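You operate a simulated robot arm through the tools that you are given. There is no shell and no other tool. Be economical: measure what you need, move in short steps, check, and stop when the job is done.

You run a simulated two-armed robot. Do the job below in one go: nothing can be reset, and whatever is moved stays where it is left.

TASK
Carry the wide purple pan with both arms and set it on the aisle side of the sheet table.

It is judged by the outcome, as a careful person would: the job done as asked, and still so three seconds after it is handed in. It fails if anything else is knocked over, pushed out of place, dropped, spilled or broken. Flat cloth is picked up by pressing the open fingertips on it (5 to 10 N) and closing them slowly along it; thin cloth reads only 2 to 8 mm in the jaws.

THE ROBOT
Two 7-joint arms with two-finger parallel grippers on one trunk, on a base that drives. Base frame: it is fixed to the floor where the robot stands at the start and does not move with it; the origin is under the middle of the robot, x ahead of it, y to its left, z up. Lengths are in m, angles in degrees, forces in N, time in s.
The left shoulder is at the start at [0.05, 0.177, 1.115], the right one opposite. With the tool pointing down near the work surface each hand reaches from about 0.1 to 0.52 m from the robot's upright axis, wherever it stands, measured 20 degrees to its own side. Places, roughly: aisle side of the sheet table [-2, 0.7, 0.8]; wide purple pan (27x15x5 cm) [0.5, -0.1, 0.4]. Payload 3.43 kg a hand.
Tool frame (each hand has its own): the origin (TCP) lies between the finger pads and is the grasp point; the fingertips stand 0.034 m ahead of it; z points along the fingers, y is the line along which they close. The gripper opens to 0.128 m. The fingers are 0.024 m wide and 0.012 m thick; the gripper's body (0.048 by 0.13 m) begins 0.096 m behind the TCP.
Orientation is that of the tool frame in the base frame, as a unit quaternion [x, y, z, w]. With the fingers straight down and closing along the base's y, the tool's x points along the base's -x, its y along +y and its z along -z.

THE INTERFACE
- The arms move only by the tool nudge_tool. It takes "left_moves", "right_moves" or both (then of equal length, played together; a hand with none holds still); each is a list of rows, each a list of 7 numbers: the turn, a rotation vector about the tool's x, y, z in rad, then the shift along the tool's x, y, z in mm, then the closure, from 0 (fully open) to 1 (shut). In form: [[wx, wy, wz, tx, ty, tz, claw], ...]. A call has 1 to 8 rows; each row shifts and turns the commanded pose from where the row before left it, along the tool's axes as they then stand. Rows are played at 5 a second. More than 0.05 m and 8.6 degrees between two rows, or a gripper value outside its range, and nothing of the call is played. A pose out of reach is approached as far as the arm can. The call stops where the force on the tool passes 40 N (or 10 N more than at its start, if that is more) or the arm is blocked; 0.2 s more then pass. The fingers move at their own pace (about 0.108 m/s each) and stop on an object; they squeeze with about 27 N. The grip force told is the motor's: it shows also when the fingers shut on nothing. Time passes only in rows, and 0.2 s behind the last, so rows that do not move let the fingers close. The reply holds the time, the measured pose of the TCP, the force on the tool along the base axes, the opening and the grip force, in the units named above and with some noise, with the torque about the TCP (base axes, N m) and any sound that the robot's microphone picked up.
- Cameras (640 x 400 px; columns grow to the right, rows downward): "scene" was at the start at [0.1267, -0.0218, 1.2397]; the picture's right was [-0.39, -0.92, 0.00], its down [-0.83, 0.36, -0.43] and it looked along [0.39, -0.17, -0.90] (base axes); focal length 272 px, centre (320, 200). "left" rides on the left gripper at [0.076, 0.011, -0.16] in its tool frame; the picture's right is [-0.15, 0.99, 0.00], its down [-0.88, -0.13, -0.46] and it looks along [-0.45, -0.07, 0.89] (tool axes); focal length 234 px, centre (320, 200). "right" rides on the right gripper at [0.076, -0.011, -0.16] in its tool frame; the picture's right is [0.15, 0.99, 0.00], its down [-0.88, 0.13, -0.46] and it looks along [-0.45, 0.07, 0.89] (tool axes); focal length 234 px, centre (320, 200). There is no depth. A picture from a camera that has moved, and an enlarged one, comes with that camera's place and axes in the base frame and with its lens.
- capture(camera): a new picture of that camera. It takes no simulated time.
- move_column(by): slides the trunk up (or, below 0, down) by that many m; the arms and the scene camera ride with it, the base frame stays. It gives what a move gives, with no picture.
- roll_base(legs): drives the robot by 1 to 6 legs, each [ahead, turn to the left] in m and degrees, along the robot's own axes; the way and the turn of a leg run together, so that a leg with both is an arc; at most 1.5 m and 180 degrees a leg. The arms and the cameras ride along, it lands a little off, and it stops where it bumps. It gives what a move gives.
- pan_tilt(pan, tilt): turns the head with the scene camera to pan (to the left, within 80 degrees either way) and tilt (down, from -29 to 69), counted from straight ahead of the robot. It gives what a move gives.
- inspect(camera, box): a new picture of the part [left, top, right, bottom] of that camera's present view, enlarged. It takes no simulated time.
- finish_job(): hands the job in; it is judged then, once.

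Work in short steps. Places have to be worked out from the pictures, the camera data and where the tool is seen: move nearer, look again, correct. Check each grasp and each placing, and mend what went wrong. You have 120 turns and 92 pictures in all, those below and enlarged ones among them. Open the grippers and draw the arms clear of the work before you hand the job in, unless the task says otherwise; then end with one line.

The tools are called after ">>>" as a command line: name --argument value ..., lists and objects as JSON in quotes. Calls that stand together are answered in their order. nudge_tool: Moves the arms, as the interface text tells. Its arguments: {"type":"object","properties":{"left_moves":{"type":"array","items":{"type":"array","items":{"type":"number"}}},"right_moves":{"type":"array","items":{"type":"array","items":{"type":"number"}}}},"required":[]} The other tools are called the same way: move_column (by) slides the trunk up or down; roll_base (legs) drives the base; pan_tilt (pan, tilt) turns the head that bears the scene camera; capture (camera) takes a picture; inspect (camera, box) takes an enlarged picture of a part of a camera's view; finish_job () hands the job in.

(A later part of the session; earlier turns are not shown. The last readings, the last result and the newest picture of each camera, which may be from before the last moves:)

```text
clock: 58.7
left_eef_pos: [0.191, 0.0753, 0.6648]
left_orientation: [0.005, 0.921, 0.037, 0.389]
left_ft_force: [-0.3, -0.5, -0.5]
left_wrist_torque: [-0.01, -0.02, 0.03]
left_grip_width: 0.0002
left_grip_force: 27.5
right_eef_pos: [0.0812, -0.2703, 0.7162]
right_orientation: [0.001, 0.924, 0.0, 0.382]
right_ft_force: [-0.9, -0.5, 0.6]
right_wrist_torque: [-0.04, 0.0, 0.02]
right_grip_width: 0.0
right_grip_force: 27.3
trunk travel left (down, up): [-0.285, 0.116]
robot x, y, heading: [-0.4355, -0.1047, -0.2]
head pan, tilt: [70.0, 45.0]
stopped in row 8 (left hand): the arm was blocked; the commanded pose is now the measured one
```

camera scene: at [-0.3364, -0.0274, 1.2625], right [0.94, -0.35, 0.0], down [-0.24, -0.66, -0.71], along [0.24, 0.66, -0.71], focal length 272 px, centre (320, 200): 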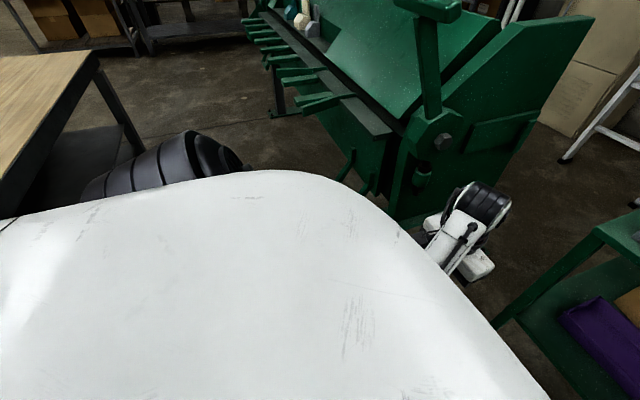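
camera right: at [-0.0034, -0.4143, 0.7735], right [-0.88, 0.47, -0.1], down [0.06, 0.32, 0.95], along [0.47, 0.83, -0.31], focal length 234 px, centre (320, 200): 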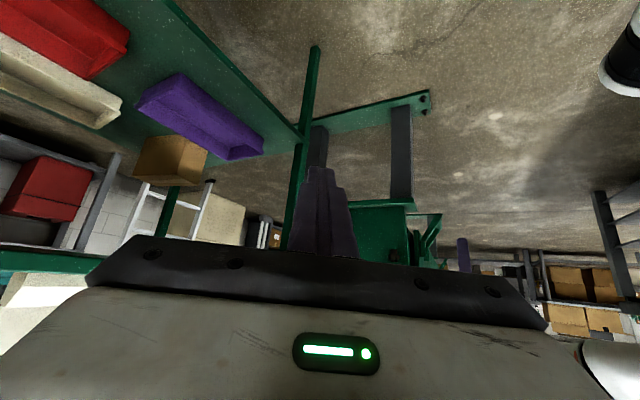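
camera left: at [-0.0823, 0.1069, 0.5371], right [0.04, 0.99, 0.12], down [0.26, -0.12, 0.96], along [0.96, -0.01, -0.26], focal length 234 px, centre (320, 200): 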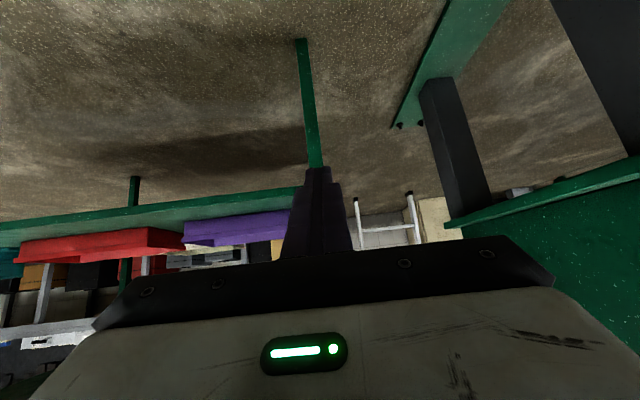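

The left arm is limited inward of ~0.17 from centre at this pitch, so I shift the base a further 0.085 to the right; the flexible right arm takes the inner position.

>>> roll_base --legs '[[0, -30], [0.17, 0], [0, 30], [-0.1, 0]]'

>>> nudge_tool --right_moves '[[0, 0, 0, -20, 20, 20, 1], [0, 0, 0, -20, 20, 20, 1], [0, 0, 0, -20, 20, 20, 1], [0, 0, 0, -10, 20, 10, 1], [0, 0, 0, 0, 20, 0, 1]]'

```text
clock: 63.9
left_eef_pos: [0.2379, -0.0142, 0.6638]
left_orientation: [0.009, 0.92, 0.034, 0.39]
left_ft_force: [0.2, 1.0, 0.1]
left_wrist_torque: [-0.01, 0.01, -0.02]
left_grip_width: 0.0001
left_grip_force: 26.7
right_eef_pos: [0.1259, -0.3562, 0.7149]
right_orientation: [0.004, 0.924, -0.001, 0.382]
right_ft_force: [-0.4, 0.0, -0.1]
right_wrist_torque: [-0.01, 0.01, -0.02]
right_grip_width: 0.0002
right_grip_force: 26.9
trunk travel left (down, up): [-0.285, 0.116]
robot x, y, heading: [-0.3874, -0.1902, -0.8]
head pan, tilt: [70.0, 45.0]
```

```text
clock: 65.1
left_eef_pos: [0.2401, -0.0133, 0.665]
left_orientation: [0.007, 0.921, 0.037, 0.388]
left_ft_force: [-0.3, 0.5, -0.4]
left_wrist_torque: [0.0, 0.01, -0.01]
left_grip_width: 0.0
left_grip_force: 26.9
right_eef_pos: [0.2256, -0.2597, 0.7154]
right_orientation: [0.004, 0.924, -0.002, 0.382]
right_ft_force: [-0.1, 0.4, 0.2]
right_wrist_torque: [0.01, 0.0, 0.02]
right_grip_width: 0.0001
right_grip_force: 26.7
trunk travel left (down, up): [-0.285, 0.116]
robot x, y, heading: [-0.3884, -0.1896, -0.7]
head pan, tilt: [70.0, 45.0]
```

Both hands track. I align the right hand with the left, lower the trunk, and check with a picture.

>>> nudge_tool --right_moves '[[0, 0, 0, 9, 15, 9, 1], [0, 0, 0, 9, 15, 9, 1], [0, 0, 0, 9, 10, 9, 1], [0, 0, 0, 9, 10, 9, 1]]'

>>> move_column --by -0.14

>>> roll_base --legs '[[0, 0.7]]'

>>> pan_tilt --pan 0 --tilt 40

>>> capture --camera "scene"

```text
clock: 66.3
left_eef_pos: [0.2391, -0.0141, 0.6654]
left_orientation: [0.008, 0.92, 0.036, 0.389]
left_ft_force: [0.6, 0.7, -0.1]
left_wrist_torque: [-0.01, 0.0, 0.01]
left_grip_width: 0.0
left_grip_force: 27.4
right_eef_pos: [0.2302, -0.245, 0.654]
right_orientation: [0.003, 0.924, -0.029, 0.382]
right_ft_force: [-0.4, 0.2, -0.7]
right_wrist_torque: [0.0, 0.02, -0.04]
right_grip_width: 0.0001
right_grip_force: 27.1
trunk travel left (down, up): [-0.285, 0.116]
robot x, y, heading: [-0.3879, -0.1923, -0.8]
head pan, tilt: [70.0, 45.0]
stopped in row 4 (right hand): the arm was blocked; the commanded pose is now the measured one
```

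```text
clock: 68.0
left_eef_pos: [0.2388, -0.015, 0.5254]
left_orientation: [0.008, 0.92, 0.036, 0.389]
left_ft_force: [-0.5, 0.0, 0.2]
left_wrist_torque: [-0.03, 0.01, -0.03]
left_grip_width: 0.0
left_grip_force: 27.1
right_eef_pos: [0.2294, -0.2438, 0.5141]
right_orientation: [0.004, 0.924, -0.03, 0.382]
right_ft_force: [0.1, 0.1, 0.0]
right_wrist_torque: [0.01, -0.02, 0.01]
right_grip_width: 0.0002
right_grip_force: 26.5
trunk travel left (down, up): [-0.145, 0.256]
robot x, y, heading: [-0.3867, -0.1902, -0.7]
head pan, tilt: [70.0, 45.0]
```

```text
clock: 68.7
left_eef_pos: [0.2373, -0.0067, 0.5252]
left_orientation: [0.002, 0.921, 0.039, 0.389]
left_ft_force: [-0.6, 0.5, 0.3]
left_wrist_torque: [-0.02, 0.0, 0.03]
left_grip_width: 0.0
left_grip_force: 26.6
right_eef_pos: [0.2297, -0.2371, 0.5124]
right_orientation: [-0.001, 0.924, -0.028, 0.382]
right_ft_force: [-0.3, 0.3, -0.5]
right_wrist_torque: [0.01, -0.01, 0.01]
right_grip_width: 0.0
right_grip_force: 26.7
trunk travel left (down, up): [-0.145, 0.256]
robot x, y, heading: [-0.3898, -0.1888, 0.3]
head pan, tilt: [70.0, 45.0]
```

```text
clock: 70.1
left_eef_pos: [0.2375, -0.0061, 0.5245]
left_orientation: [0.003, 0.921, 0.037, 0.389]
left_ft_force: [0.8, 0.1, 0.0]
left_wrist_torque: [0.01, 0.01, 0.0]
left_grip_width: 0.0001
left_grip_force: 26.6
right_eef_pos: [0.2293, -0.2368, 0.5128]
right_orientation: [-0.003, 0.924, -0.028, 0.382]
right_ft_force: [0.5, -0.7, 0.3]
right_wrist_torque: [0.03, 0.04, 0.0]
right_grip_width: 0.0001
right_grip_force: 27.0
trunk travel left (down, up): [-0.145, 0.256]
robot x, y, heading: [-0.3871, -0.1908, 0.2]
head pan, tilt: [0.0, 40.0]
```

```text
71 pictures are left
camera scene: at [-0.2323, -0.1878, 1.1298], right [0.0, -1.0, 0.0], down [-0.64, 0.0, -0.77], along [0.77, 0.0, -0.64], focal length 272 px, centre (320, 200)
```

scene: 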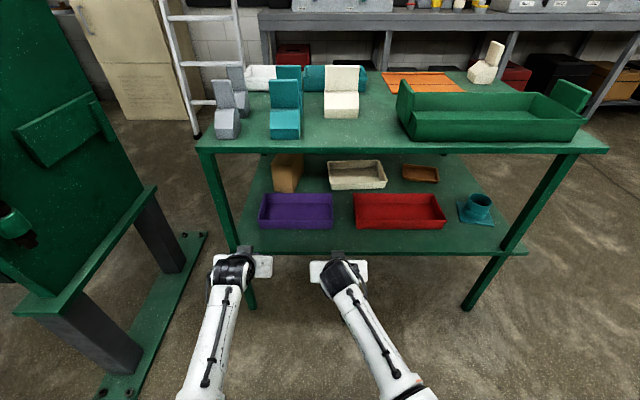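

Right hand needs about 35 mm more inward for the hook; with less pitch there's more freedom, so I reduce both pitches to ~33° and shift the right hand in.

>>> nudge_tool --left_moves '[[0, 0.11, 0, 0, 0, 0, 1], [0, 0.11, 0, 0, 0, 0, 1], [0, 0, 0, 0, 0, 0, 1], [0, 0, 0, 0, 0, 0, 1], [0, 0, 0, 0, 0, 0, 1]]' --right_moves '[[0, 0.11, 0, 0, 0, 0, 1], [0, 0.11, 0, 0, 0, 0, 1], [0, 0, 0, 0, 12, 0, 1], [0, 0, 0, 0, 12, 0, 1], [0, 0, 0, 0, 12, 0, 1]]'

```text
clock: 71.3
left_eef_pos: [0.2371, -0.0065, 0.5251]
left_orientation: [-0.002, 0.958, 0.038, 0.285]
left_ft_force: [-0.1, -0.3, -0.8]
left_wrist_torque: [0.0, -0.05, 0.0]
left_grip_width: 0.0001
left_grip_force: 26.4
right_eef_pos: [0.2284, -0.211, 0.5027]
right_orientation: [0.001, 0.961, -0.035, 0.274]
right_ft_force: [0.5, 0.0, 0.7]
right_wrist_torque: [0.01, 0.01, -0.01]
right_grip_width: 0.0
right_grip_force: 27.1
trunk travel left (down, up): [-0.145, 0.256]
robot x, y, heading: [-0.387, -0.1867, -0.0]
head pan, tilt: [0.0, 40.0]
```

Tips are at z≈0.475–0.497, above the rim (~0.44), and forearms are at z≈0.65, below the tabletop underside (0.775). I drive in 0.2 and look.

>>> roll_base --legs '[[0.2, 0]]'

>>> capture --camera "scene"

>>> capture --camera "left"

>>> capture --camera "right"

```text
clock: 72.9
left_eef_pos: [0.4355, -0.0055, 0.5256]
left_orientation: [-0.003, 0.958, 0.038, 0.285]
left_ft_force: [0.3, 0.7, -0.6]
left_wrist_torque: [0.01, 0.05, -0.01]
left_grip_width: 0.0
left_grip_force: 26.8
right_eef_pos: [0.4312, -0.2103, 0.5061]
right_orientation: [0.003, 0.96, -0.035, 0.277]
right_ft_force: [-1.2, 0.2, 0.1]
right_wrist_torque: [0.01, 0.01, -0.01]
right_grip_width: 0.0
right_grip_force: 27.4
trunk travel left (down, up): [-0.145, 0.256]
robot x, y, heading: [-0.1864, -0.1901, 0.2]
head pan, tilt: [0.0, 40.0]
```

```text
70 pictures are left
camera scene: at [-0.0331, -0.1871, 1.1298], right [0.0, -1.0, 0.0], down [-0.64, 0.0, -0.77], along [0.77, 0.0, -0.64], focal length 272 px, centre (320, 200)
```

scene: 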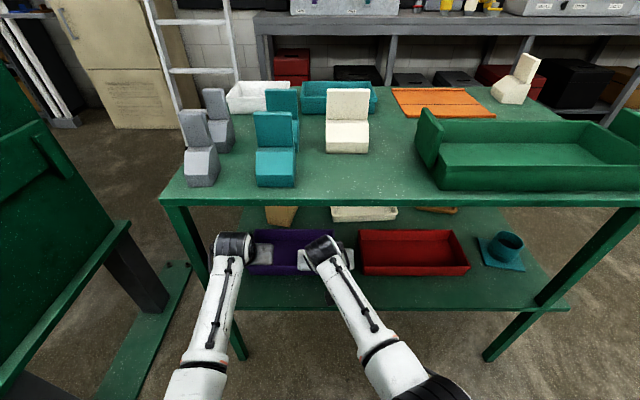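

```text
69 pictures are left
camera left: at [0.287, -0.0028, 0.6163], right [0.1, 0.98, 0.15], down [0.49, -0.18, 0.85], along [0.87, -0.01, -0.5], focal length 234 px, centre (320, 200)
```

left: 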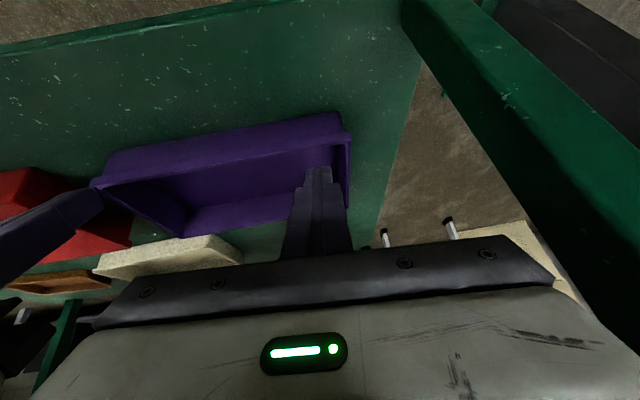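

```text
68 pictures are left
camera right: at [0.2814, -0.2121, 0.6011], right [-0.1, 0.98, -0.14], down [0.51, 0.17, 0.84], along [0.86, 0.01, -0.52], focal length 234 px, centre (320, 200)
```

right: 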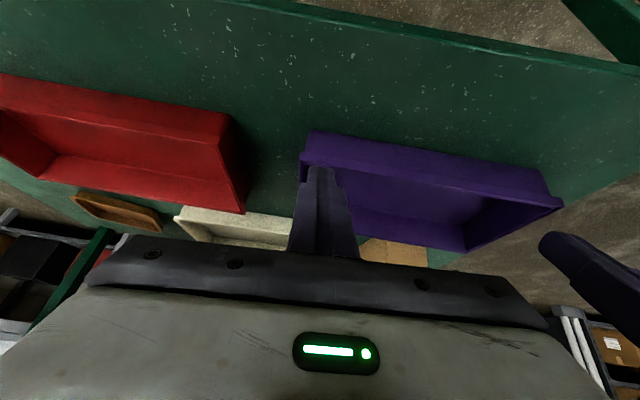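

Geometry fits: front rim at x≈0.47, rim z≈0.44, y −0.236…+0.038. I shift the right hand slightly in and up, drive 0.085 forward so tips are above the pan's inside.

>>> nudge_tool --right_moves '[[0, 0, 0, -4, 5, -6.5, 1], [0, 0, 0, -4, 5, -6.5, 1]]'

>>> roll_base --legs '[[0.085, 0]]'

>>> capture --camera "right"

```text
clock: 73.5
left_eef_pos: [0.4358, -0.0044, 0.5259]
left_orientation: [-0.003, 0.958, 0.039, 0.285]
left_ft_force: [-0.5, 0.2, 0.6]
left_wrist_torque: [-0.02, 0.0, 0.04]
left_grip_width: 0.0
left_grip_force: 27.1
right_eef_pos: [0.4302, -0.2157, 0.5109]
right_orientation: [0.005, 0.961, -0.047, 0.274]
right_ft_force: [0.1, 0.6, -0.4]
right_wrist_torque: [-0.01, -0.01, 0.0]
right_grip_width: 0.0
right_grip_force: 27.2
trunk travel left (down, up): [-0.145, 0.256]
robot x, y, heading: [-0.1939, -0.1941, 0.2]
head pan, tilt: [0.0, 40.0]
```

```text
clock: 74.6
left_eef_pos: [0.5201, -0.0044, 0.5258]
left_orientation: [-0.001, 0.958, 0.038, 0.285]
left_ft_force: [-0.6, -0.1, 0.4]
left_wrist_torque: [0.02, -0.01, -0.01]
left_grip_width: 0.0004
left_grip_force: 27.4
right_eef_pos: [0.516, -0.2166, 0.5133]
right_orientation: [0.006, 0.961, -0.047, 0.274]
right_ft_force: [0.4, -1.2, 0.1]
right_wrist_torque: [-0.02, 0.01, -0.03]
right_grip_width: 0.0002
right_grip_force: 27.0
trunk travel left (down, up): [-0.145, 0.256]
robot x, y, heading: [-0.1057, -0.1894, 0.0]
head pan, tilt: [0.0, 40.0]
```

```text
67 pictures are left
camera right: at [0.3674, -0.2146, 0.6084], right [-0.09, 0.98, -0.16], down [0.51, 0.18, 0.84], along [0.85, -0.01, -0.52], focal length 234 px, centre (320, 200)
```

right: 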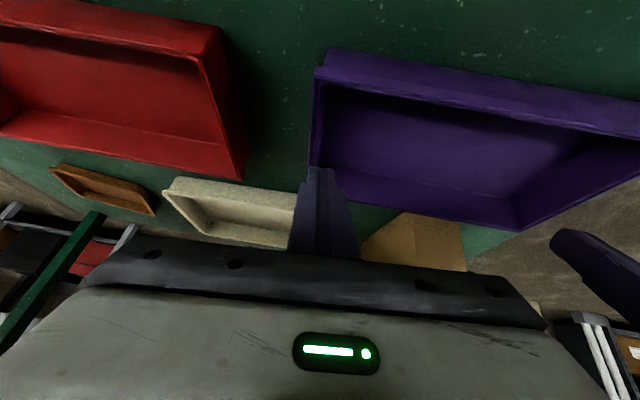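

The right fingers are over the side rim; a +1.8° base turn shifts both hands ~18 mm to the left, putting both inside the pan.

>>> roll_base --legs '[[0, 1.8]]'

>>> capture --camera "right"

>>> capture --camera "left"

```text
clock: 75.3
left_eef_pos: [0.5141, 0.0145, 0.5241]
left_orientation: [-0.018, 0.957, 0.042, 0.285]
left_ft_force: [-0.4, 1.0, -0.7]
left_wrist_torque: [0.01, -0.01, 0.02]
left_grip_width: 0.0
left_grip_force: 27.0
right_eef_pos: [0.5163, -0.1999, 0.512]
right_orientation: [-0.008, 0.961, -0.043, 0.274]
right_ft_force: [0.8, -0.1, 1.2]
right_wrist_torque: [0.0, 0.0, 0.01]
right_grip_width: 0.0002
right_grip_force: 26.7
trunk travel left (down, up): [-0.145, 0.256]
robot x, y, heading: [-0.1022, -0.1915, 2.3]
head pan, tilt: [0.0, 40.0]
```

```text
66 pictures are left
camera right: at [0.3683, -0.2017, 0.6075], right [-0.12, 0.98, -0.17], down [0.51, 0.2, 0.84], along [0.85, 0.01, -0.52], focal length 234 px, centre (320, 200)
```

right: 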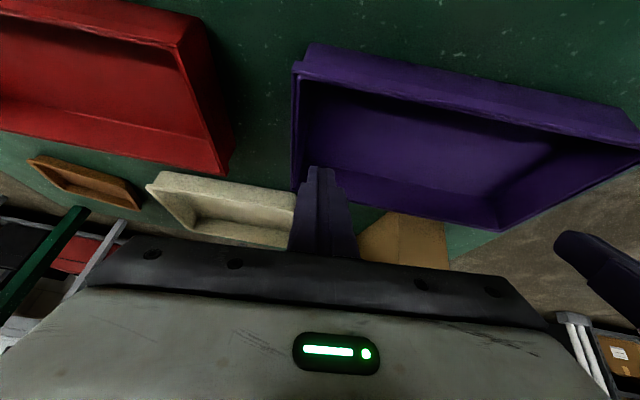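

```text
65 pictures are left
camera left: at [0.3656, 0.0119, 0.6164], right [0.07, 0.99, 0.15], down [0.5, -0.16, 0.85], along [0.87, 0.02, -0.5], focal length 234 px, centre (320, 200)
```

left: 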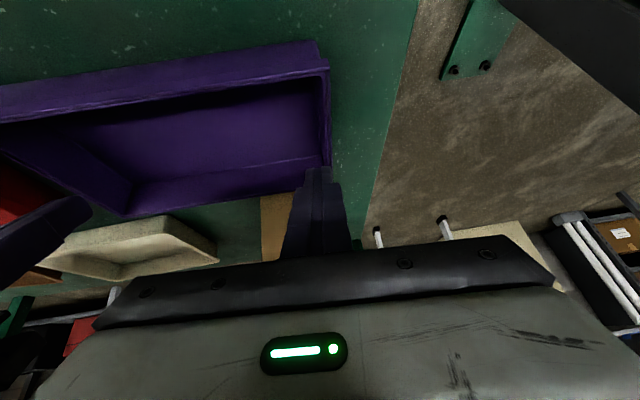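

Right is inside; the left is a bit close to the left wall. I nudge the left 8 mm in, then lower the trunk in two steps.

>>> nudge_tool --left_moves '[[0, 0, 0, 0, -4, 0, 1], [0, 0, 0, 0, -4, 0, 1]]'

>>> move_column --by -0.05

>>> capture --camera "left"

>>> capture --camera "right"

```text
clock: 76.0
left_eef_pos: [0.5135, 0.0076, 0.5255]
left_orientation: [-0.017, 0.957, 0.042, 0.286]
left_ft_force: [1.2, 0.3, 0.1]
left_wrist_torque: [0.01, -0.01, -0.01]
left_grip_width: 0.0
left_grip_force: 26.5
right_eef_pos: [0.5169, -0.2006, 0.5119]
right_orientation: [-0.008, 0.961, -0.045, 0.274]
right_ft_force: [0.1, 0.7, -0.5]
right_wrist_torque: [0.01, -0.06, 0.02]
right_grip_width: 0.0001
right_grip_force: 26.8
trunk travel left (down, up): [-0.145, 0.256]
robot x, y, heading: [-0.104, -0.1871, 1.9]
head pan, tilt: [0.0, 40.0]
```

```text
clock: 76.9
left_eef_pos: [0.5154, 0.0063, 0.474]
left_orientation: [-0.017, 0.958, 0.043, 0.284]
left_ft_force: [-0.1, -0.7, 1.2]
left_wrist_torque: [0.0, -0.03, -0.01]
left_grip_width: 0.0
left_grip_force: 26.5
right_eef_pos: [0.517, -0.2004, 0.4619]
right_orientation: [-0.008, 0.961, -0.045, 0.274]
right_ft_force: [1.0, 0.1, 0.7]
right_wrist_torque: [0.0, 0.01, -0.02]
right_grip_width: 0.0
right_grip_force: 27.2
trunk travel left (down, up): [-0.095, 0.306]
robot x, y, heading: [-0.1051, -0.1877, 1.8]
head pan, tilt: [0.0, 40.0]
```

```text
64 pictures are left
camera left: at [0.3658, 0.0039, 0.5658], right [0.07, 0.99, 0.15], down [0.5, -0.16, 0.85], along [0.87, 0.02, -0.5], focal length 234 px, centre (320, 200)
```

left: 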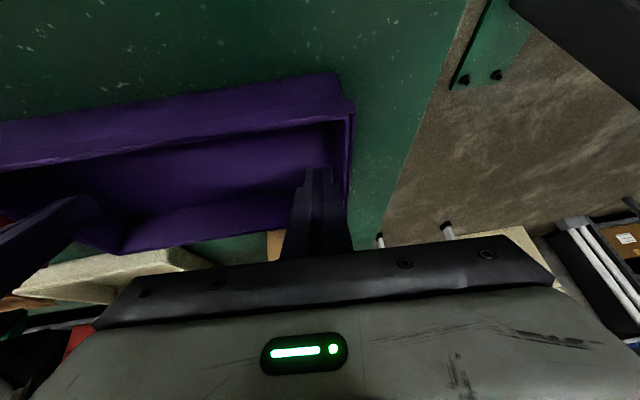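

```text
63 pictures are left
camera right: at [0.3683, -0.2022, 0.5574], right [-0.11, 0.98, -0.17], down [0.51, 0.2, 0.84], along [0.85, 0.01, -0.52], focal length 234 px, centre (320, 200)
```

right: 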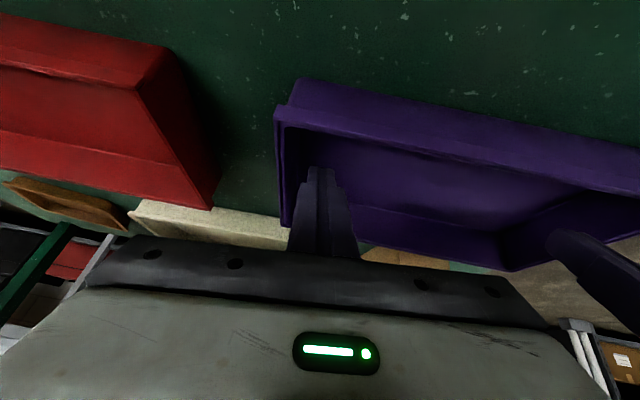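

Both are inside the rim. Lower 30 mm more, then pull back 0.10 by driving the base.

>>> move_column --by -0.03

>>> roll_base --legs '[[-0.09, 0]]'

>>> capture --camera "left"

>>> capture --camera "right"

>>> capture --camera "scene"

```text
clock: 77.6
left_eef_pos: [0.5142, 0.007, 0.4479]
left_orientation: [-0.017, 0.957, 0.042, 0.286]
left_ft_force: [-0.3, 0.4, -0.9]
left_wrist_torque: [0.02, 0.0, -0.03]
left_grip_width: 0.0
left_grip_force: 27.0
right_eef_pos: [0.5206, -0.2003, 0.44]
right_orientation: [-0.009, 0.959, -0.045, 0.281]
right_ft_force: [-7.4, -2.3, 31.6]
right_wrist_torque: [-0.06, 0.04, 0.15]
right_grip_width: 0.0
right_grip_force: 27.2
trunk travel left (down, up): [-0.065, 0.336]
robot x, y, heading: [-0.105, -0.1911, 2.0]
head pan, tilt: [0.0, 40.0]
```

```text
clock: 78.7
left_eef_pos: [0.4226, 0.0047, 0.447]
left_orientation: [-0.018, 0.957, 0.043, 0.287]
left_ft_force: [-0.5, 0.3, 0.2]
left_wrist_torque: [-0.01, 0.01, 0.0]
left_grip_width: 0.0002
left_grip_force: 27.0
right_eef_pos: [0.4287, -0.2025, 0.4386]
right_orientation: [-0.006, 0.959, -0.044, 0.28]
right_ft_force: [-16.2, -0.8, 38.4]
right_wrist_torque: [0.06, 0.25, 0.03]
right_grip_width: 0.0
right_grip_force: 26.9
trunk travel left (down, up): [-0.065, 0.336]
robot x, y, heading: [-0.1936, -0.1891, 2.0]
head pan, tilt: [0.0, 40.0]
```

```text
62 pictures are left
camera left: at [0.2743, 0.0009, 0.538], right [0.06, 0.99, 0.15], down [0.49, -0.16, 0.85], along [0.87, 0.02, -0.5], focal length 234 px, centre (320, 200)
```

left: 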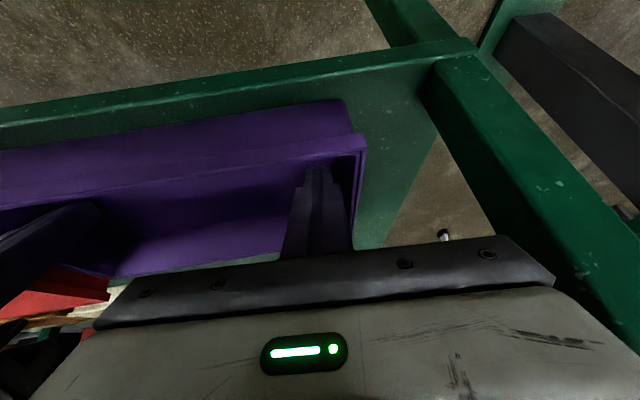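

```text
61 pictures are left
camera right: at [0.2786, -0.2049, 0.5327], right [-0.11, 0.98, -0.17], down [0.5, 0.2, 0.84], along [0.86, 0.01, -0.51], focal length 234 px, centre (320, 200)
```

right: 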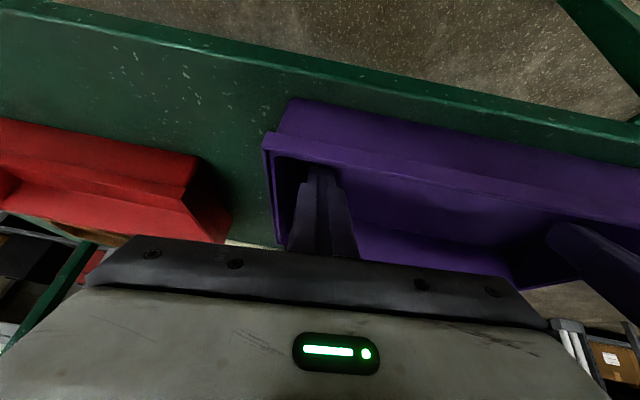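

```text
60 pictures are left
camera scene: at [-0.0424, -0.1852, 1.0507], right [0.03, -1.0, 0.0], down [-0.64, -0.02, -0.77], along [0.77, 0.03, -0.64], focal length 272 px, centre (320, 200)
```

scene: 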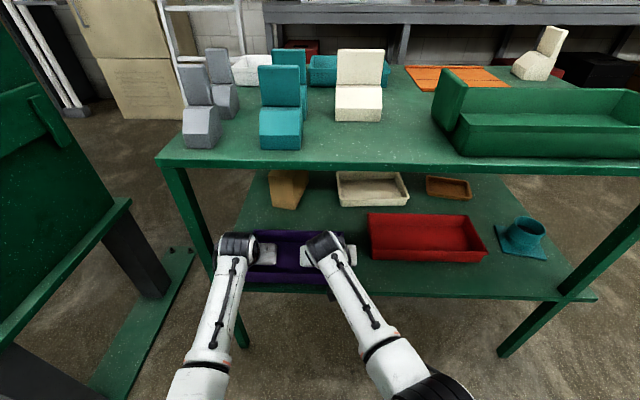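

The pan slid 0.09 straight (front rim now x≈0.385, shelf edge ≈0.353). I pull about 0.075 more with a slight right turn, leaving it overhanging ~4 cm and clear of the leg.

>>> roll_base --legs '[[-0.072, -2]]'

>>> capture --camera "left"

>>> capture --camera "right"

```text
clock: 79.8
left_eef_pos: [0.359, -0.0206, 0.4462]
left_orientation: [-0.001, 0.957, 0.038, 0.287]
left_ft_force: [-0.6, -0.1, -0.2]
left_wrist_torque: [-0.03, 0.02, -0.01]
left_grip_width: 0.0
left_grip_force: 26.7
right_eef_pos: [0.3579, -0.2265, 0.4394]
right_orientation: [0.01, 0.959, -0.051, 0.279]
right_ft_force: [-11.0, -3.7, 24.9]
right_wrist_torque: [-0.12, 0.19, 0.02]
right_grip_width: 0.0
right_grip_force: 27.2
trunk travel left (down, up): [-0.065, 0.336]
robot x, y, heading: [-0.264, -0.1948, 0.1]
head pan, tilt: [0.0, 40.0]
```

```text
59 pictures are left
camera left: at [0.2097, -0.0168, 0.5373], right [0.1, 0.98, 0.15], down [0.49, -0.18, 0.85], along [0.87, -0.01, -0.5], focal length 234 px, centre (320, 200)
```

left: 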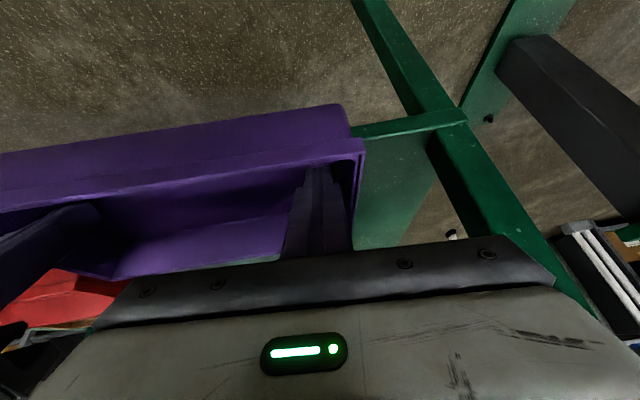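

```text
58 pictures are left
camera right: at [0.2076, -0.2237, 0.5328], right [-0.08, 0.98, -0.17], down [0.51, 0.18, 0.84], along [0.86, -0.02, -0.51], focal length 234 px, centre (320, 200)
```

right: 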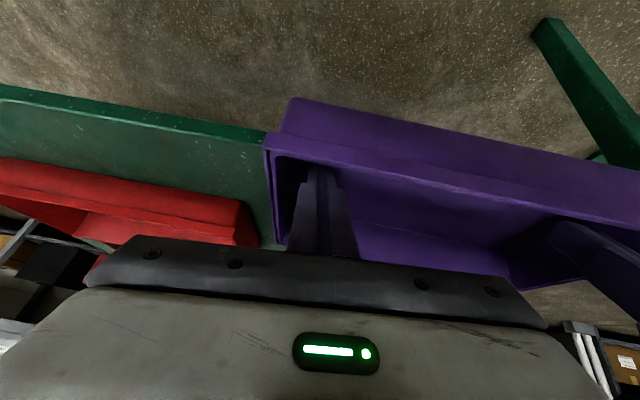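

The pan now overhangs ~4 cm, centred near (0.39, −0.124), clear of the leg. I raise the trunk 0.09 and move the hands outward over the side walls, straightening their roll and part-opening.

>>> move_column --by 0.09

>>> nudge_tool --left_moves '[[0, 0, 0, 0, 8, 0, 1], [0, 0, 0, 0, 8, 0, 1], [0.037, 0, -0.01, 0, 8, 0, 0.6], [0.037, 0, -0.01, 0, 8, 0, 0.6]]' --right_moves '[[0, 0, 0, 0, -8, 0, 1], [0, 0, 0, 0, -8, 0, 1], [-0.05, 0, 0.005, 0, -8, 0, 0.6], [-0.05, 0, 0.005, 0, -8, 0, 0.6]]'

>>> pan_tilt --pan 8 --tilt 45

>>> capture --camera "scene"

>>> capture --camera "left"

>>> capture --camera "right"

```text
clock: 81.0
left_eef_pos: [0.3589, -0.0196, 0.5349]
left_orientation: [-0.001, 0.958, 0.038, 0.285]
left_ft_force: [0.9, 0.3, 0.9]
left_wrist_torque: [-0.01, -0.05, 0.0]
left_grip_width: 0.0
left_grip_force: 26.7
right_eef_pos: [0.3572, -0.2274, 0.5262]
right_orientation: [0.011, 0.959, -0.051, 0.277]
right_ft_force: [0.0, 0.1, -0.3]
right_wrist_torque: [0.0, 0.0, 0.02]
right_grip_width: 0.0
right_grip_force: 27.0
trunk travel left (down, up): [-0.155, 0.246]
robot x, y, heading: [-0.2688, -0.1922, -0.1]
head pan, tilt: [0.0, 40.0]
```

```text
clock: 82.0
left_eef_pos: [0.3579, 0.0125, 0.5371]
left_orientation: [0.001, 0.958, -0.002, 0.286]
left_ft_force: [-0.4, -0.1, 0.5]
left_wrist_torque: [0.01, 0.03, -0.03]
left_grip_width: 0.0513
left_grip_force: 0.0
right_eef_pos: [0.356, -0.2593, 0.5297]
right_orientation: [0.002, 0.961, -0.001, 0.277]
right_ft_force: [-0.4, -1.0, 0.7]
right_wrist_torque: [-0.01, 0.02, -0.01]
right_grip_width: 0.0512
right_grip_force: 0.1
trunk travel left (down, up): [-0.155, 0.246]
robot x, y, heading: [-0.2696, -0.1931, -0.1]
head pan, tilt: [0.0, 40.0]
```

```text
clock: 82.7
left_eef_pos: [0.3587, 0.0133, 0.5372]
left_orientation: [0.0, 0.958, -0.001, 0.285]
left_ft_force: [-1.0, -0.5, -0.5]
left_wrist_torque: [-0.06, 0.02, 0.0]
left_grip_width: 0.0515
left_grip_force: 0.0
right_eef_pos: [0.3557, -0.2597, 0.5283]
right_orientation: [0.002, 0.961, -0.001, 0.277]
right_ft_force: [-0.4, -0.1, -0.8]
right_wrist_torque: [0.0, -0.01, 0.01]
right_grip_width: 0.051
right_grip_force: 0.0
trunk travel left (down, up): [-0.155, 0.246]
robot x, y, heading: [-0.2641, -0.1937, -0.1]
head pan, tilt: [8.0, 45.0]
```

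```text
57 pictures are left
camera scene: at [-0.115, -0.1806, 1.1325], right [0.14, -0.99, 0.0], down [-0.7, -0.1, -0.71], along [0.7, 0.1, -0.71], focal length 272 px, centre (320, 200)
```

scene: 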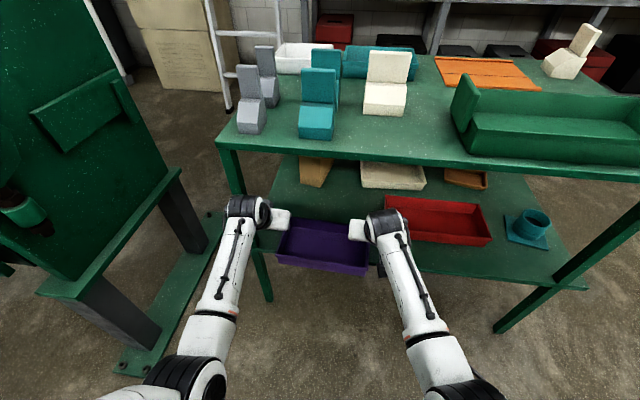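

```text
56 pictures are left
camera left: at [0.2093, 0.0255, 0.6276], right [0.12, 0.99, 0.08], down [0.49, -0.13, 0.86], along [0.86, -0.07, -0.5], focal length 234 px, centre (320, 200)
```

left: 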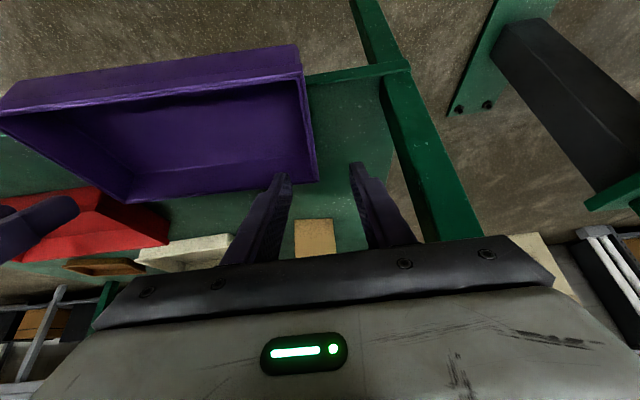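

```text
55 pictures are left
camera right: at [0.2069, -0.2709, 0.6233], right [-0.12, 0.99, -0.08], down [0.5, 0.13, 0.86], along [0.86, 0.06, -0.51], focal length 234 px, centre (320, 200)
```

right: 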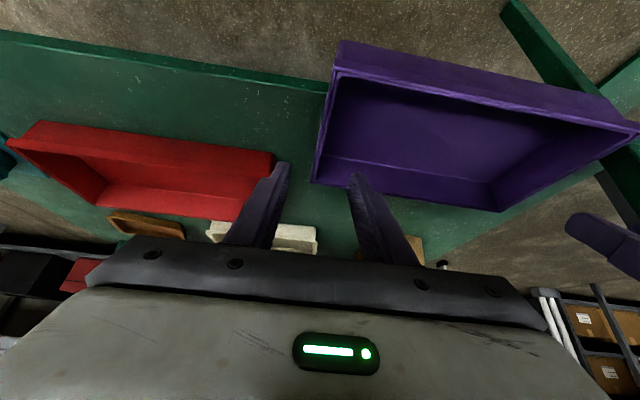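

Rim measurements: left wall y≈0.005, right wall ≈−0.261 at x≈0.39, pan yawed about −2°. I fine-align both hands (y, height, yaw), then move forward 0.032 and lower partially.

>>> nudge_tool --left_moves '[[0.01, 0, 0.015, 0, -4, 0, 0.6], [0.01, 0, 0.015, 0, -4, 0, 0.6]]' --right_moves '[[0.01, 0, 0.015, -2.5, -0.5, -3.5, 0.6], [0.01, 0, 0.015, -2.5, -0.5, -3.5, 0.6]]'

>>> roll_base --legs '[[0.032, 0]]'

>>> move_column --by -0.05

>>> capture --camera "left"

>>> capture --camera "right"

```text
clock: 83.3
left_eef_pos: [0.3585, 0.005, 0.537]
left_orientation: [0.018, 0.958, -0.006, 0.286]
left_ft_force: [-0.3, 1.0, -0.8]
left_wrist_torque: [0.03, -0.04, 0.02]
left_grip_width: 0.0513
left_grip_force: 0.2
right_eef_pos: [0.3566, -0.2604, 0.5374]
right_orientation: [0.018, 0.96, -0.004, 0.278]
right_ft_force: [0.0, 0.4, -0.5]
right_wrist_torque: [0.02, -0.02, 0.03]
right_grip_width: 0.0511
right_grip_force: 0.1
trunk travel left (down, up): [-0.155, 0.246]
robot x, y, heading: [-0.2661, -0.1938, 0.1]
head pan, tilt: [8.0, 45.0]
```

```text
clock: 84.1
left_eef_pos: [0.3899, 0.0039, 0.5367]
left_orientation: [0.018, 0.958, -0.006, 0.286]
left_ft_force: [0.0, 0.3, -0.3]
left_wrist_torque: [0.0, -0.02, 0.01]
left_grip_width: 0.0514
left_grip_force: 0.1
right_eef_pos: [0.3877, -0.2607, 0.5387]
right_orientation: [0.019, 0.96, -0.006, 0.278]
right_ft_force: [-0.4, 0.0, -0.4]
right_wrist_torque: [0.02, -0.01, 0.04]
right_grip_width: 0.051
right_grip_force: 0.0
trunk travel left (down, up): [-0.155, 0.246]
robot x, y, heading: [-0.2371, -0.1958, -0.0]
head pan, tilt: [8.0, 45.0]
```

```text
clock: 85.0
left_eef_pos: [0.3908, 0.0055, 0.4867]
left_orientation: [0.018, 0.958, -0.006, 0.286]
left_ft_force: [-0.2, -0.5, -0.2]
left_wrist_torque: [0.03, -0.02, 0.03]
left_grip_width: 0.0512
left_grip_force: 0.1
right_eef_pos: [0.3883, -0.2599, 0.4881]
right_orientation: [0.019, 0.96, -0.007, 0.278]
right_ft_force: [0.5, -0.2, -1.7]
right_wrist_torque: [0.01, 0.03, 0.03]
right_grip_width: 0.0511
right_grip_force: 0.1
trunk travel left (down, up): [-0.105, 0.296]
robot x, y, heading: [-0.2345, -0.1945, 0.1]
head pan, tilt: [8.0, 45.0]
```

```text
54 pictures are left
camera left: at [0.2416, 0.0229, 0.5774], right [0.16, 0.98, 0.08], down [0.48, -0.15, 0.86], along [0.86, -0.1, -0.5], focal length 234 px, centre (320, 200)
```

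left: 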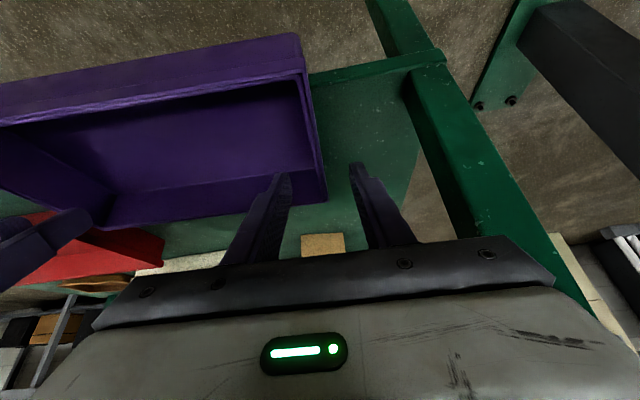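

```text
53 pictures are left
camera right: at [0.2387, -0.2665, 0.582], right [-0.08, 0.99, -0.08], down [0.51, 0.11, 0.86], along [0.86, 0.03, -0.51], focal length 234 px, centre (320, 200)
```

right: 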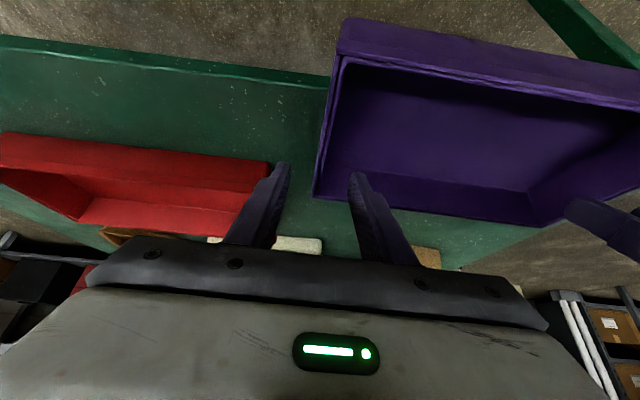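

Both walls run between the open fingers. Lower 36 mm and close.

>>> move_column --by -0.036

>>> capture --camera "left"

>>> capture --camera "right"

```text
clock: 85.8
left_eef_pos: [0.3901, 0.0048, 0.4504]
left_orientation: [0.018, 0.958, -0.005, 0.285]
left_ft_force: [-0.3, 0.2, 0.0]
left_wrist_torque: [0.02, -0.01, -0.02]
left_grip_width: 0.0511
left_grip_force: 0.1
right_eef_pos: [0.3876, -0.2623, 0.4519]
right_orientation: [0.018, 0.96, -0.006, 0.278]
right_ft_force: [-0.9, 1.0, 0.0]
right_wrist_torque: [0.01, 0.02, 0.02]
right_grip_width: 0.0511
right_grip_force: 0.0
trunk travel left (down, up): [-0.069, 0.332]
robot x, y, heading: [-0.2327, -0.1943, 0.3]
head pan, tilt: [8.0, 45.0]
```

```text
52 pictures are left
camera left: at [0.2417, 0.0229, 0.5413], right [0.16, 0.98, 0.08], down [0.48, -0.15, 0.86], along [0.86, -0.1, -0.5], focal length 234 px, centre (320, 200)
```

left: 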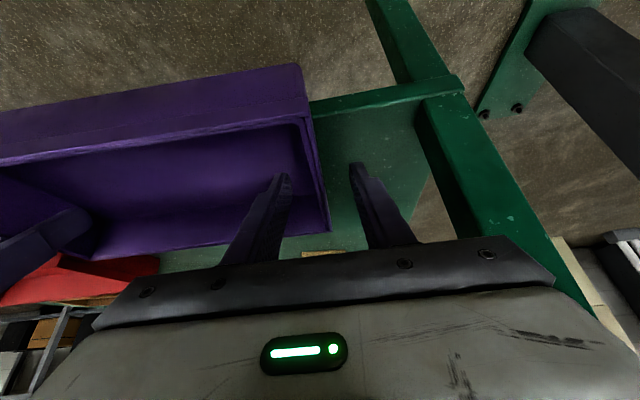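

```text
51 pictures are left
camera right: at [0.2387, -0.2665, 0.546], right [-0.08, 0.99, -0.08], down [0.51, 0.11, 0.86], along [0.86, 0.03, -0.51], focal length 234 px, centre (320, 200)
```

right: 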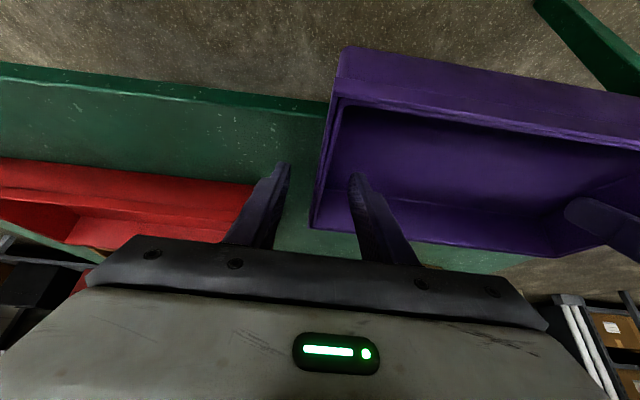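

Fingers straddle the walls with tips ~2 cm below the rim. Go 6 mm deeper and close slowly.

>>> move_column --by -0.006

>>> nudge_tool --left_moves '[[0, 0, 0, 0, 0, 0, 0.75], [0, 0, 0, 0, 0, 0, 0.85], [0, 0, 0, 0, 0, 0, 1], [0, 0, 0, 0, 0, 0, 1], [0, 0, 0, 0, 0, 0, 1]]' --right_moves '[[0, 0, 0, 0, 0, 0, 0.75], [0, 0, 0, 0, 0, 0, 0.85], [0, 0, 0, 0, 0, 0, 1], [0, 0, 0, 0, 0, 0, 1], [0, 0, 0, 0, 0, 0, 1]]'

>>> capture --camera "left"

>>> capture --camera "right"

```text
clock: 86.4
left_eef_pos: [0.3901, 0.0052, 0.4452]
left_orientation: [0.018, 0.958, -0.006, 0.285]
left_ft_force: [-0.4, 0.3, 1.1]
left_wrist_torque: [-0.02, 0.01, 0.01]
left_grip_width: 0.0512
left_grip_force: 0.1
right_eef_pos: [0.3892, -0.2592, 0.4462]
right_orientation: [0.019, 0.96, -0.007, 0.278]
right_ft_force: [-0.1, -0.1, -0.2]
right_wrist_torque: [0.03, -0.05, 0.04]
right_grip_width: 0.0513
right_grip_force: 0.1
trunk travel left (down, up): [-0.063, 0.338]
robot x, y, heading: [-0.234, -0.1932, -0.0]
head pan, tilt: [8.0, 45.0]
```

```text
clock: 87.6
left_eef_pos: [0.3909, 0.0052, 0.4457]
left_orientation: [0.018, 0.958, -0.007, 0.285]
left_ft_force: [-1.1, -4.0, 0.5]
left_wrist_torque: [0.1, -0.06, -0.14]
left_grip_width: 0.004
left_grip_force: 26.8
right_eef_pos: [0.389, -0.26, 0.4457]
right_orientation: [0.018, 0.96, -0.005, 0.279]
right_ft_force: [1.0, 4.2, 0.0]
right_wrist_torque: [-0.08, 0.08, -0.18]
right_grip_width: 0.0035
right_grip_force: 27.0
trunk travel left (down, up): [-0.063, 0.338]
robot x, y, heading: [-0.2375, -0.1921, -0.1]
head pan, tilt: [8.0, 45.0]
```

```text
50 pictures are left
camera left: at [0.2417, 0.0225, 0.5353], right [0.16, 0.98, 0.08], down [0.48, -0.15, 0.86], along [0.86, -0.1, -0.5], focal length 234 px, centre (320, 200)
```

left: 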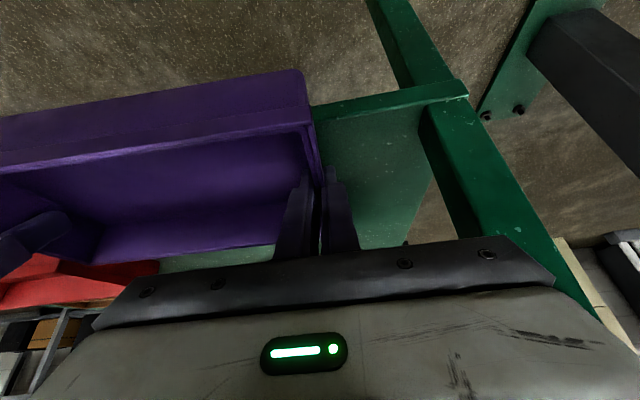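

```text
49 pictures are left
camera right: at [0.2387, -0.2661, 0.54], right [-0.09, 0.99, -0.08], down [0.51, 0.11, 0.86], along [0.86, 0.03, -0.51], focal length 234 px, centre (320, 200)
```

right: 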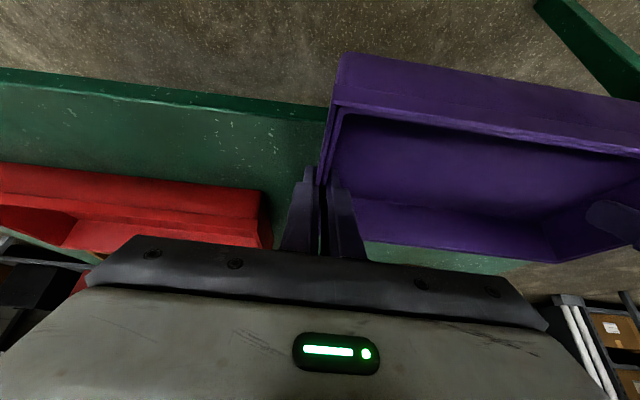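

Both walls are gripped (≈4 mm each). Lift 40 mm and check.

>>> move_column --by 0.04

>>> capture --camera "left"

>>> capture --camera "right"

```text
clock: 88.4
left_eef_pos: [0.39, 0.0045, 0.4851]
left_orientation: [0.019, 0.958, -0.007, 0.285]
left_ft_force: [-0.8, -5.7, -2.4]
left_wrist_torque: [0.05, -0.18, -0.18]
left_grip_width: 0.0038
left_grip_force: 27.2
right_eef_pos: [0.3889, -0.2597, 0.4862]
right_orientation: [0.018, 0.961, -0.005, 0.277]
right_ft_force: [1.6, 6.4, -1.4]
right_wrist_torque: [-0.13, 0.2, -0.15]
right_grip_width: 0.004
right_grip_force: 27.2
trunk travel left (down, up): [-0.103, 0.298]
robot x, y, heading: [-0.2325, -0.1971, -0.3]
head pan, tilt: [8.0, 45.0]
```

```text
48 pictures are left
camera left: at [0.2418, 0.0225, 0.5749], right [0.16, 0.98, 0.08], down [0.48, -0.15, 0.86], along [0.86, -0.1, -0.5], focal length 234 px, centre (320, 200)
```

left: 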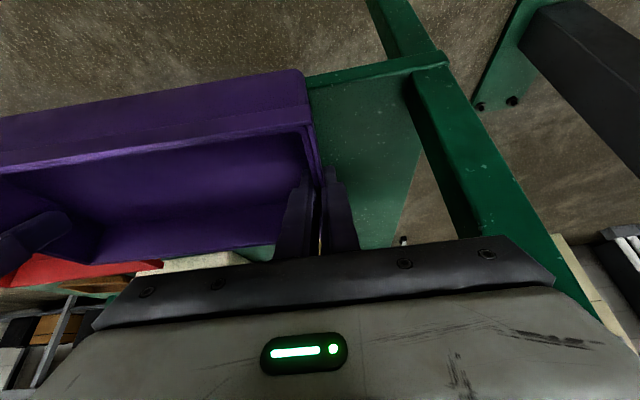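

```text
47 pictures are left
camera right: at [0.2388, -0.2661, 0.5797], right [-0.09, 0.99, -0.08], down [0.51, 0.11, 0.85], along [0.86, 0.03, -0.51], focal length 234 px, centre (320, 200)
```

right: 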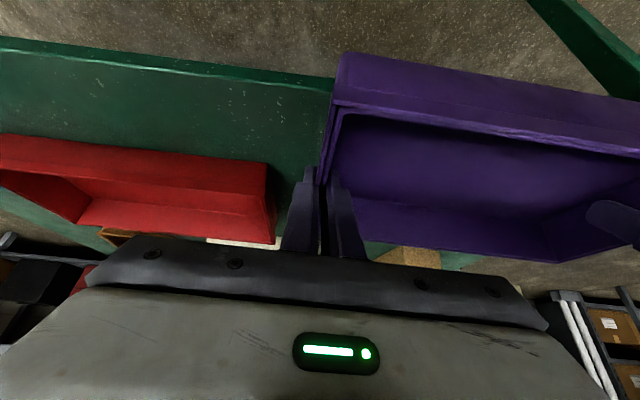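

The pan is lifted level (~0.4 kg). Back straight out 0.22 m, then raise and look left-rear for the sheet table.

>>> roll_base --legs '[[-0.22, 0]]'

>>> move_column --by 0.29

>>> pan_tilt --pan 80 --tilt 20

>>> capture --camera "scene"

>>> pan_tilt --pan -80 --tilt 20

>>> capture --camera "scene"

```text
clock: 90.1
left_eef_pos: [0.1698, 0.0055, 0.4846]
left_orientation: [0.017, 0.959, -0.007, 0.284]
left_ft_force: [-1.4, -9.0, -1.9]
left_wrist_torque: [0.03, 0.04, -0.16]
left_grip_width: 0.0036
left_grip_force: 27.1
right_eef_pos: [0.17, -0.2577, 0.4857]
right_orientation: [0.016, 0.961, -0.005, 0.277]
right_ft_force: [1.8, 11.2, -2.7]
right_wrist_torque: [-0.09, -0.06, -0.17]
right_grip_width: 0.0039
right_grip_force: 27.2
trunk travel left (down, up): [-0.103, 0.298]
robot x, y, heading: [-0.4541, -0.1921, -0.1]
head pan, tilt: [8.0, 45.0]
```

```text
clock: 93.0
left_eef_pos: [0.1716, 0.0048, 0.7748]
left_orientation: [0.016, 0.958, -0.006, 0.285]
left_ft_force: [-1.0, -1.0, -1.6]
left_wrist_torque: [0.07, 0.04, -0.1]
left_grip_width: 0.0039
left_grip_force: 27.1
right_eef_pos: [0.17, -0.258, 0.7758]
right_orientation: [0.017, 0.96, -0.005, 0.278]
right_ft_force: [0.9, 0.6, -2.5]
right_wrist_torque: [-0.18, -0.09, -0.15]
right_grip_width: 0.0039
right_grip_force: 27.6
trunk travel left (down, up): [-0.393, 0.008]
robot x, y, heading: [-0.4545, -0.1955, 0.2]
head pan, tilt: [8.0, 45.0]
```

```text
clock: 94.5
left_eef_pos: [0.1713, 0.006, 0.7737]
left_orientation: [0.016, 0.959, -0.006, 0.284]
left_ft_force: [-1.0, -0.4, -1.9]
left_wrist_torque: [0.09, 0.07, -0.09]
left_grip_width: 0.0037
left_grip_force: 26.7
right_eef_pos: [0.1699, -0.2574, 0.7759]
right_orientation: [0.017, 0.961, -0.006, 0.277]
right_ft_force: [0.1, 1.3, -2.8]
right_wrist_torque: [-0.17, -0.14, -0.17]
right_grip_width: 0.0039
right_grip_force: 27.1
trunk travel left (down, up): [-0.393, 0.008]
robot x, y, heading: [-0.4517, -0.1937, 0.1]
head pan, tilt: [80.0, 20.0]
```

```text
46 pictures are left
camera scene: at [-0.3664, -0.1001, 1.4091], right [0.99, -0.17, 0.0], down [-0.06, -0.34, -0.94], along [0.16, 0.93, -0.34], focal length 272 px, centre (320, 200)
```

scene: 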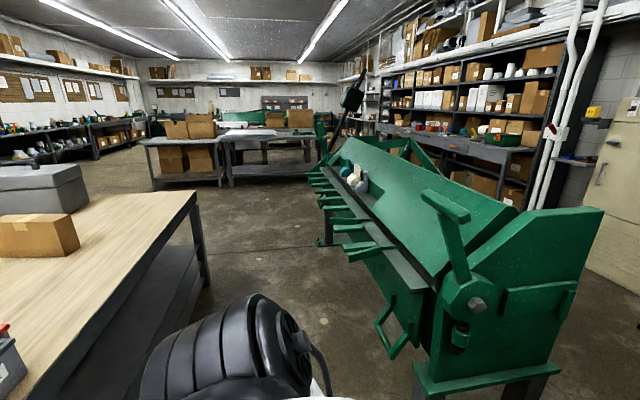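

```text
clock: 96.9
left_eef_pos: [0.1696, 0.0052, 0.7735]
left_orientation: [0.016, 0.958, -0.006, 0.285]
left_ft_force: [-1.6, -0.7, -1.5]
left_wrist_torque: [0.11, -0.01, -0.08]
left_grip_width: 0.0039
left_grip_force: 26.9
right_eef_pos: [0.1696, -0.2585, 0.7754]
right_orientation: [0.017, 0.961, -0.005, 0.277]
right_ft_force: [1.0, 0.5, -2.6]
right_wrist_torque: [-0.12, 0.0, -0.16]
right_grip_width: 0.0038
right_grip_force: 27.5
trunk travel left (down, up): [-0.393, 0.008]
robot x, y, heading: [-0.4541, -0.1897, 0.2]
head pan, tilt: [-80.0, 20.0]
```

```text
45 pictures are left
camera scene: at [-0.3659, -0.2835, 1.4091], right [-0.98, -0.18, 0.0], down [-0.06, 0.34, -0.94], along [0.17, -0.92, -0.34], focal length 272 px, centre (320, 200)
```

scene: 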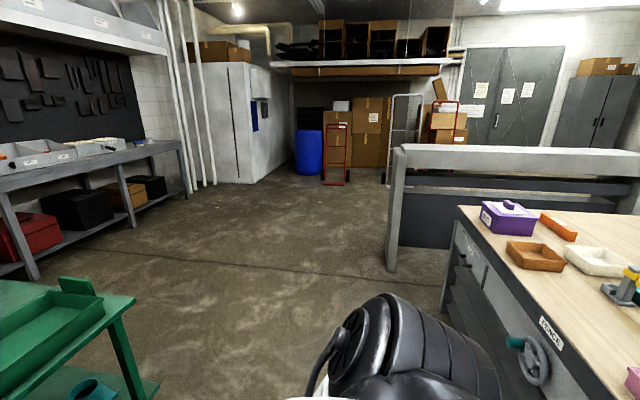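

A wooden bench runs behind me with its edge at x≈-0.94. I turn left 45° first (pan sweep radius 0.73 stays clear of machine and green table) and look.

>>> roll_base --legs '[[0, 45]]'

>>> pan_tilt --pan 80 --tilt 20

>>> capture --camera "scene"

```text
clock: 99.4
left_eef_pos: [-0.1545, 0.3903, 0.7738]
left_orientation: [-0.352, 0.892, 0.103, 0.265]
left_ft_force: [-0.4, -1.3, -2.0]
left_wrist_torque: [0.11, 0.05, -0.12]
left_grip_width: 0.0038
left_grip_force: 27.0
right_eef_pos: [0.0329, 0.2009, 0.7753]
right_orientation: [-0.352, 0.894, 0.101, 0.258]
right_ft_force: [0.5, 1.3, -2.9]
right_wrist_torque: [-0.14, -0.04, -0.17]
right_grip_width: 0.0037
right_grip_force: 27.1
trunk travel left (down, up): [-0.393, 0.008]
robot x, y, heading: [-0.4495, -0.1953, 45.3]
head pan, tilt: [-80.0, 20.0]
```

```text
clock: 101.9
left_eef_pos: [-0.1551, 0.3885, 0.7753]
left_orientation: [-0.352, 0.891, 0.103, 0.266]
left_ft_force: [0.1, -0.4, -2.7]
left_wrist_torque: [0.01, 0.12, -0.07]
left_grip_width: 0.0036
left_grip_force: 26.9
right_eef_pos: [0.032, 0.2025, 0.776]
right_orientation: [-0.353, 0.894, 0.102, 0.257]
right_ft_force: [0.2, 0.5, -2.4]
right_wrist_torque: [-0.07, -0.13, -0.13]
right_grip_width: 0.0038
right_grip_force: 26.6
trunk travel left (down, up): [-0.393, 0.008]
robot x, y, heading: [-0.4512, -0.1923, 45.0]
head pan, tilt: [80.0, 20.0]
```

```text
44 pictures are left
camera scene: at [-0.4569, -0.0659, 1.4091], right [0.82, 0.58, 0.0], down [0.2, -0.28, -0.94], along [-0.54, 0.77, -0.34], focal length 272 px, centre (320, 200)
```

scene: 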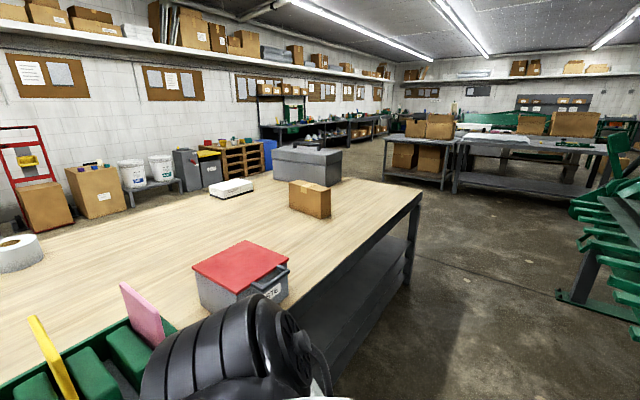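

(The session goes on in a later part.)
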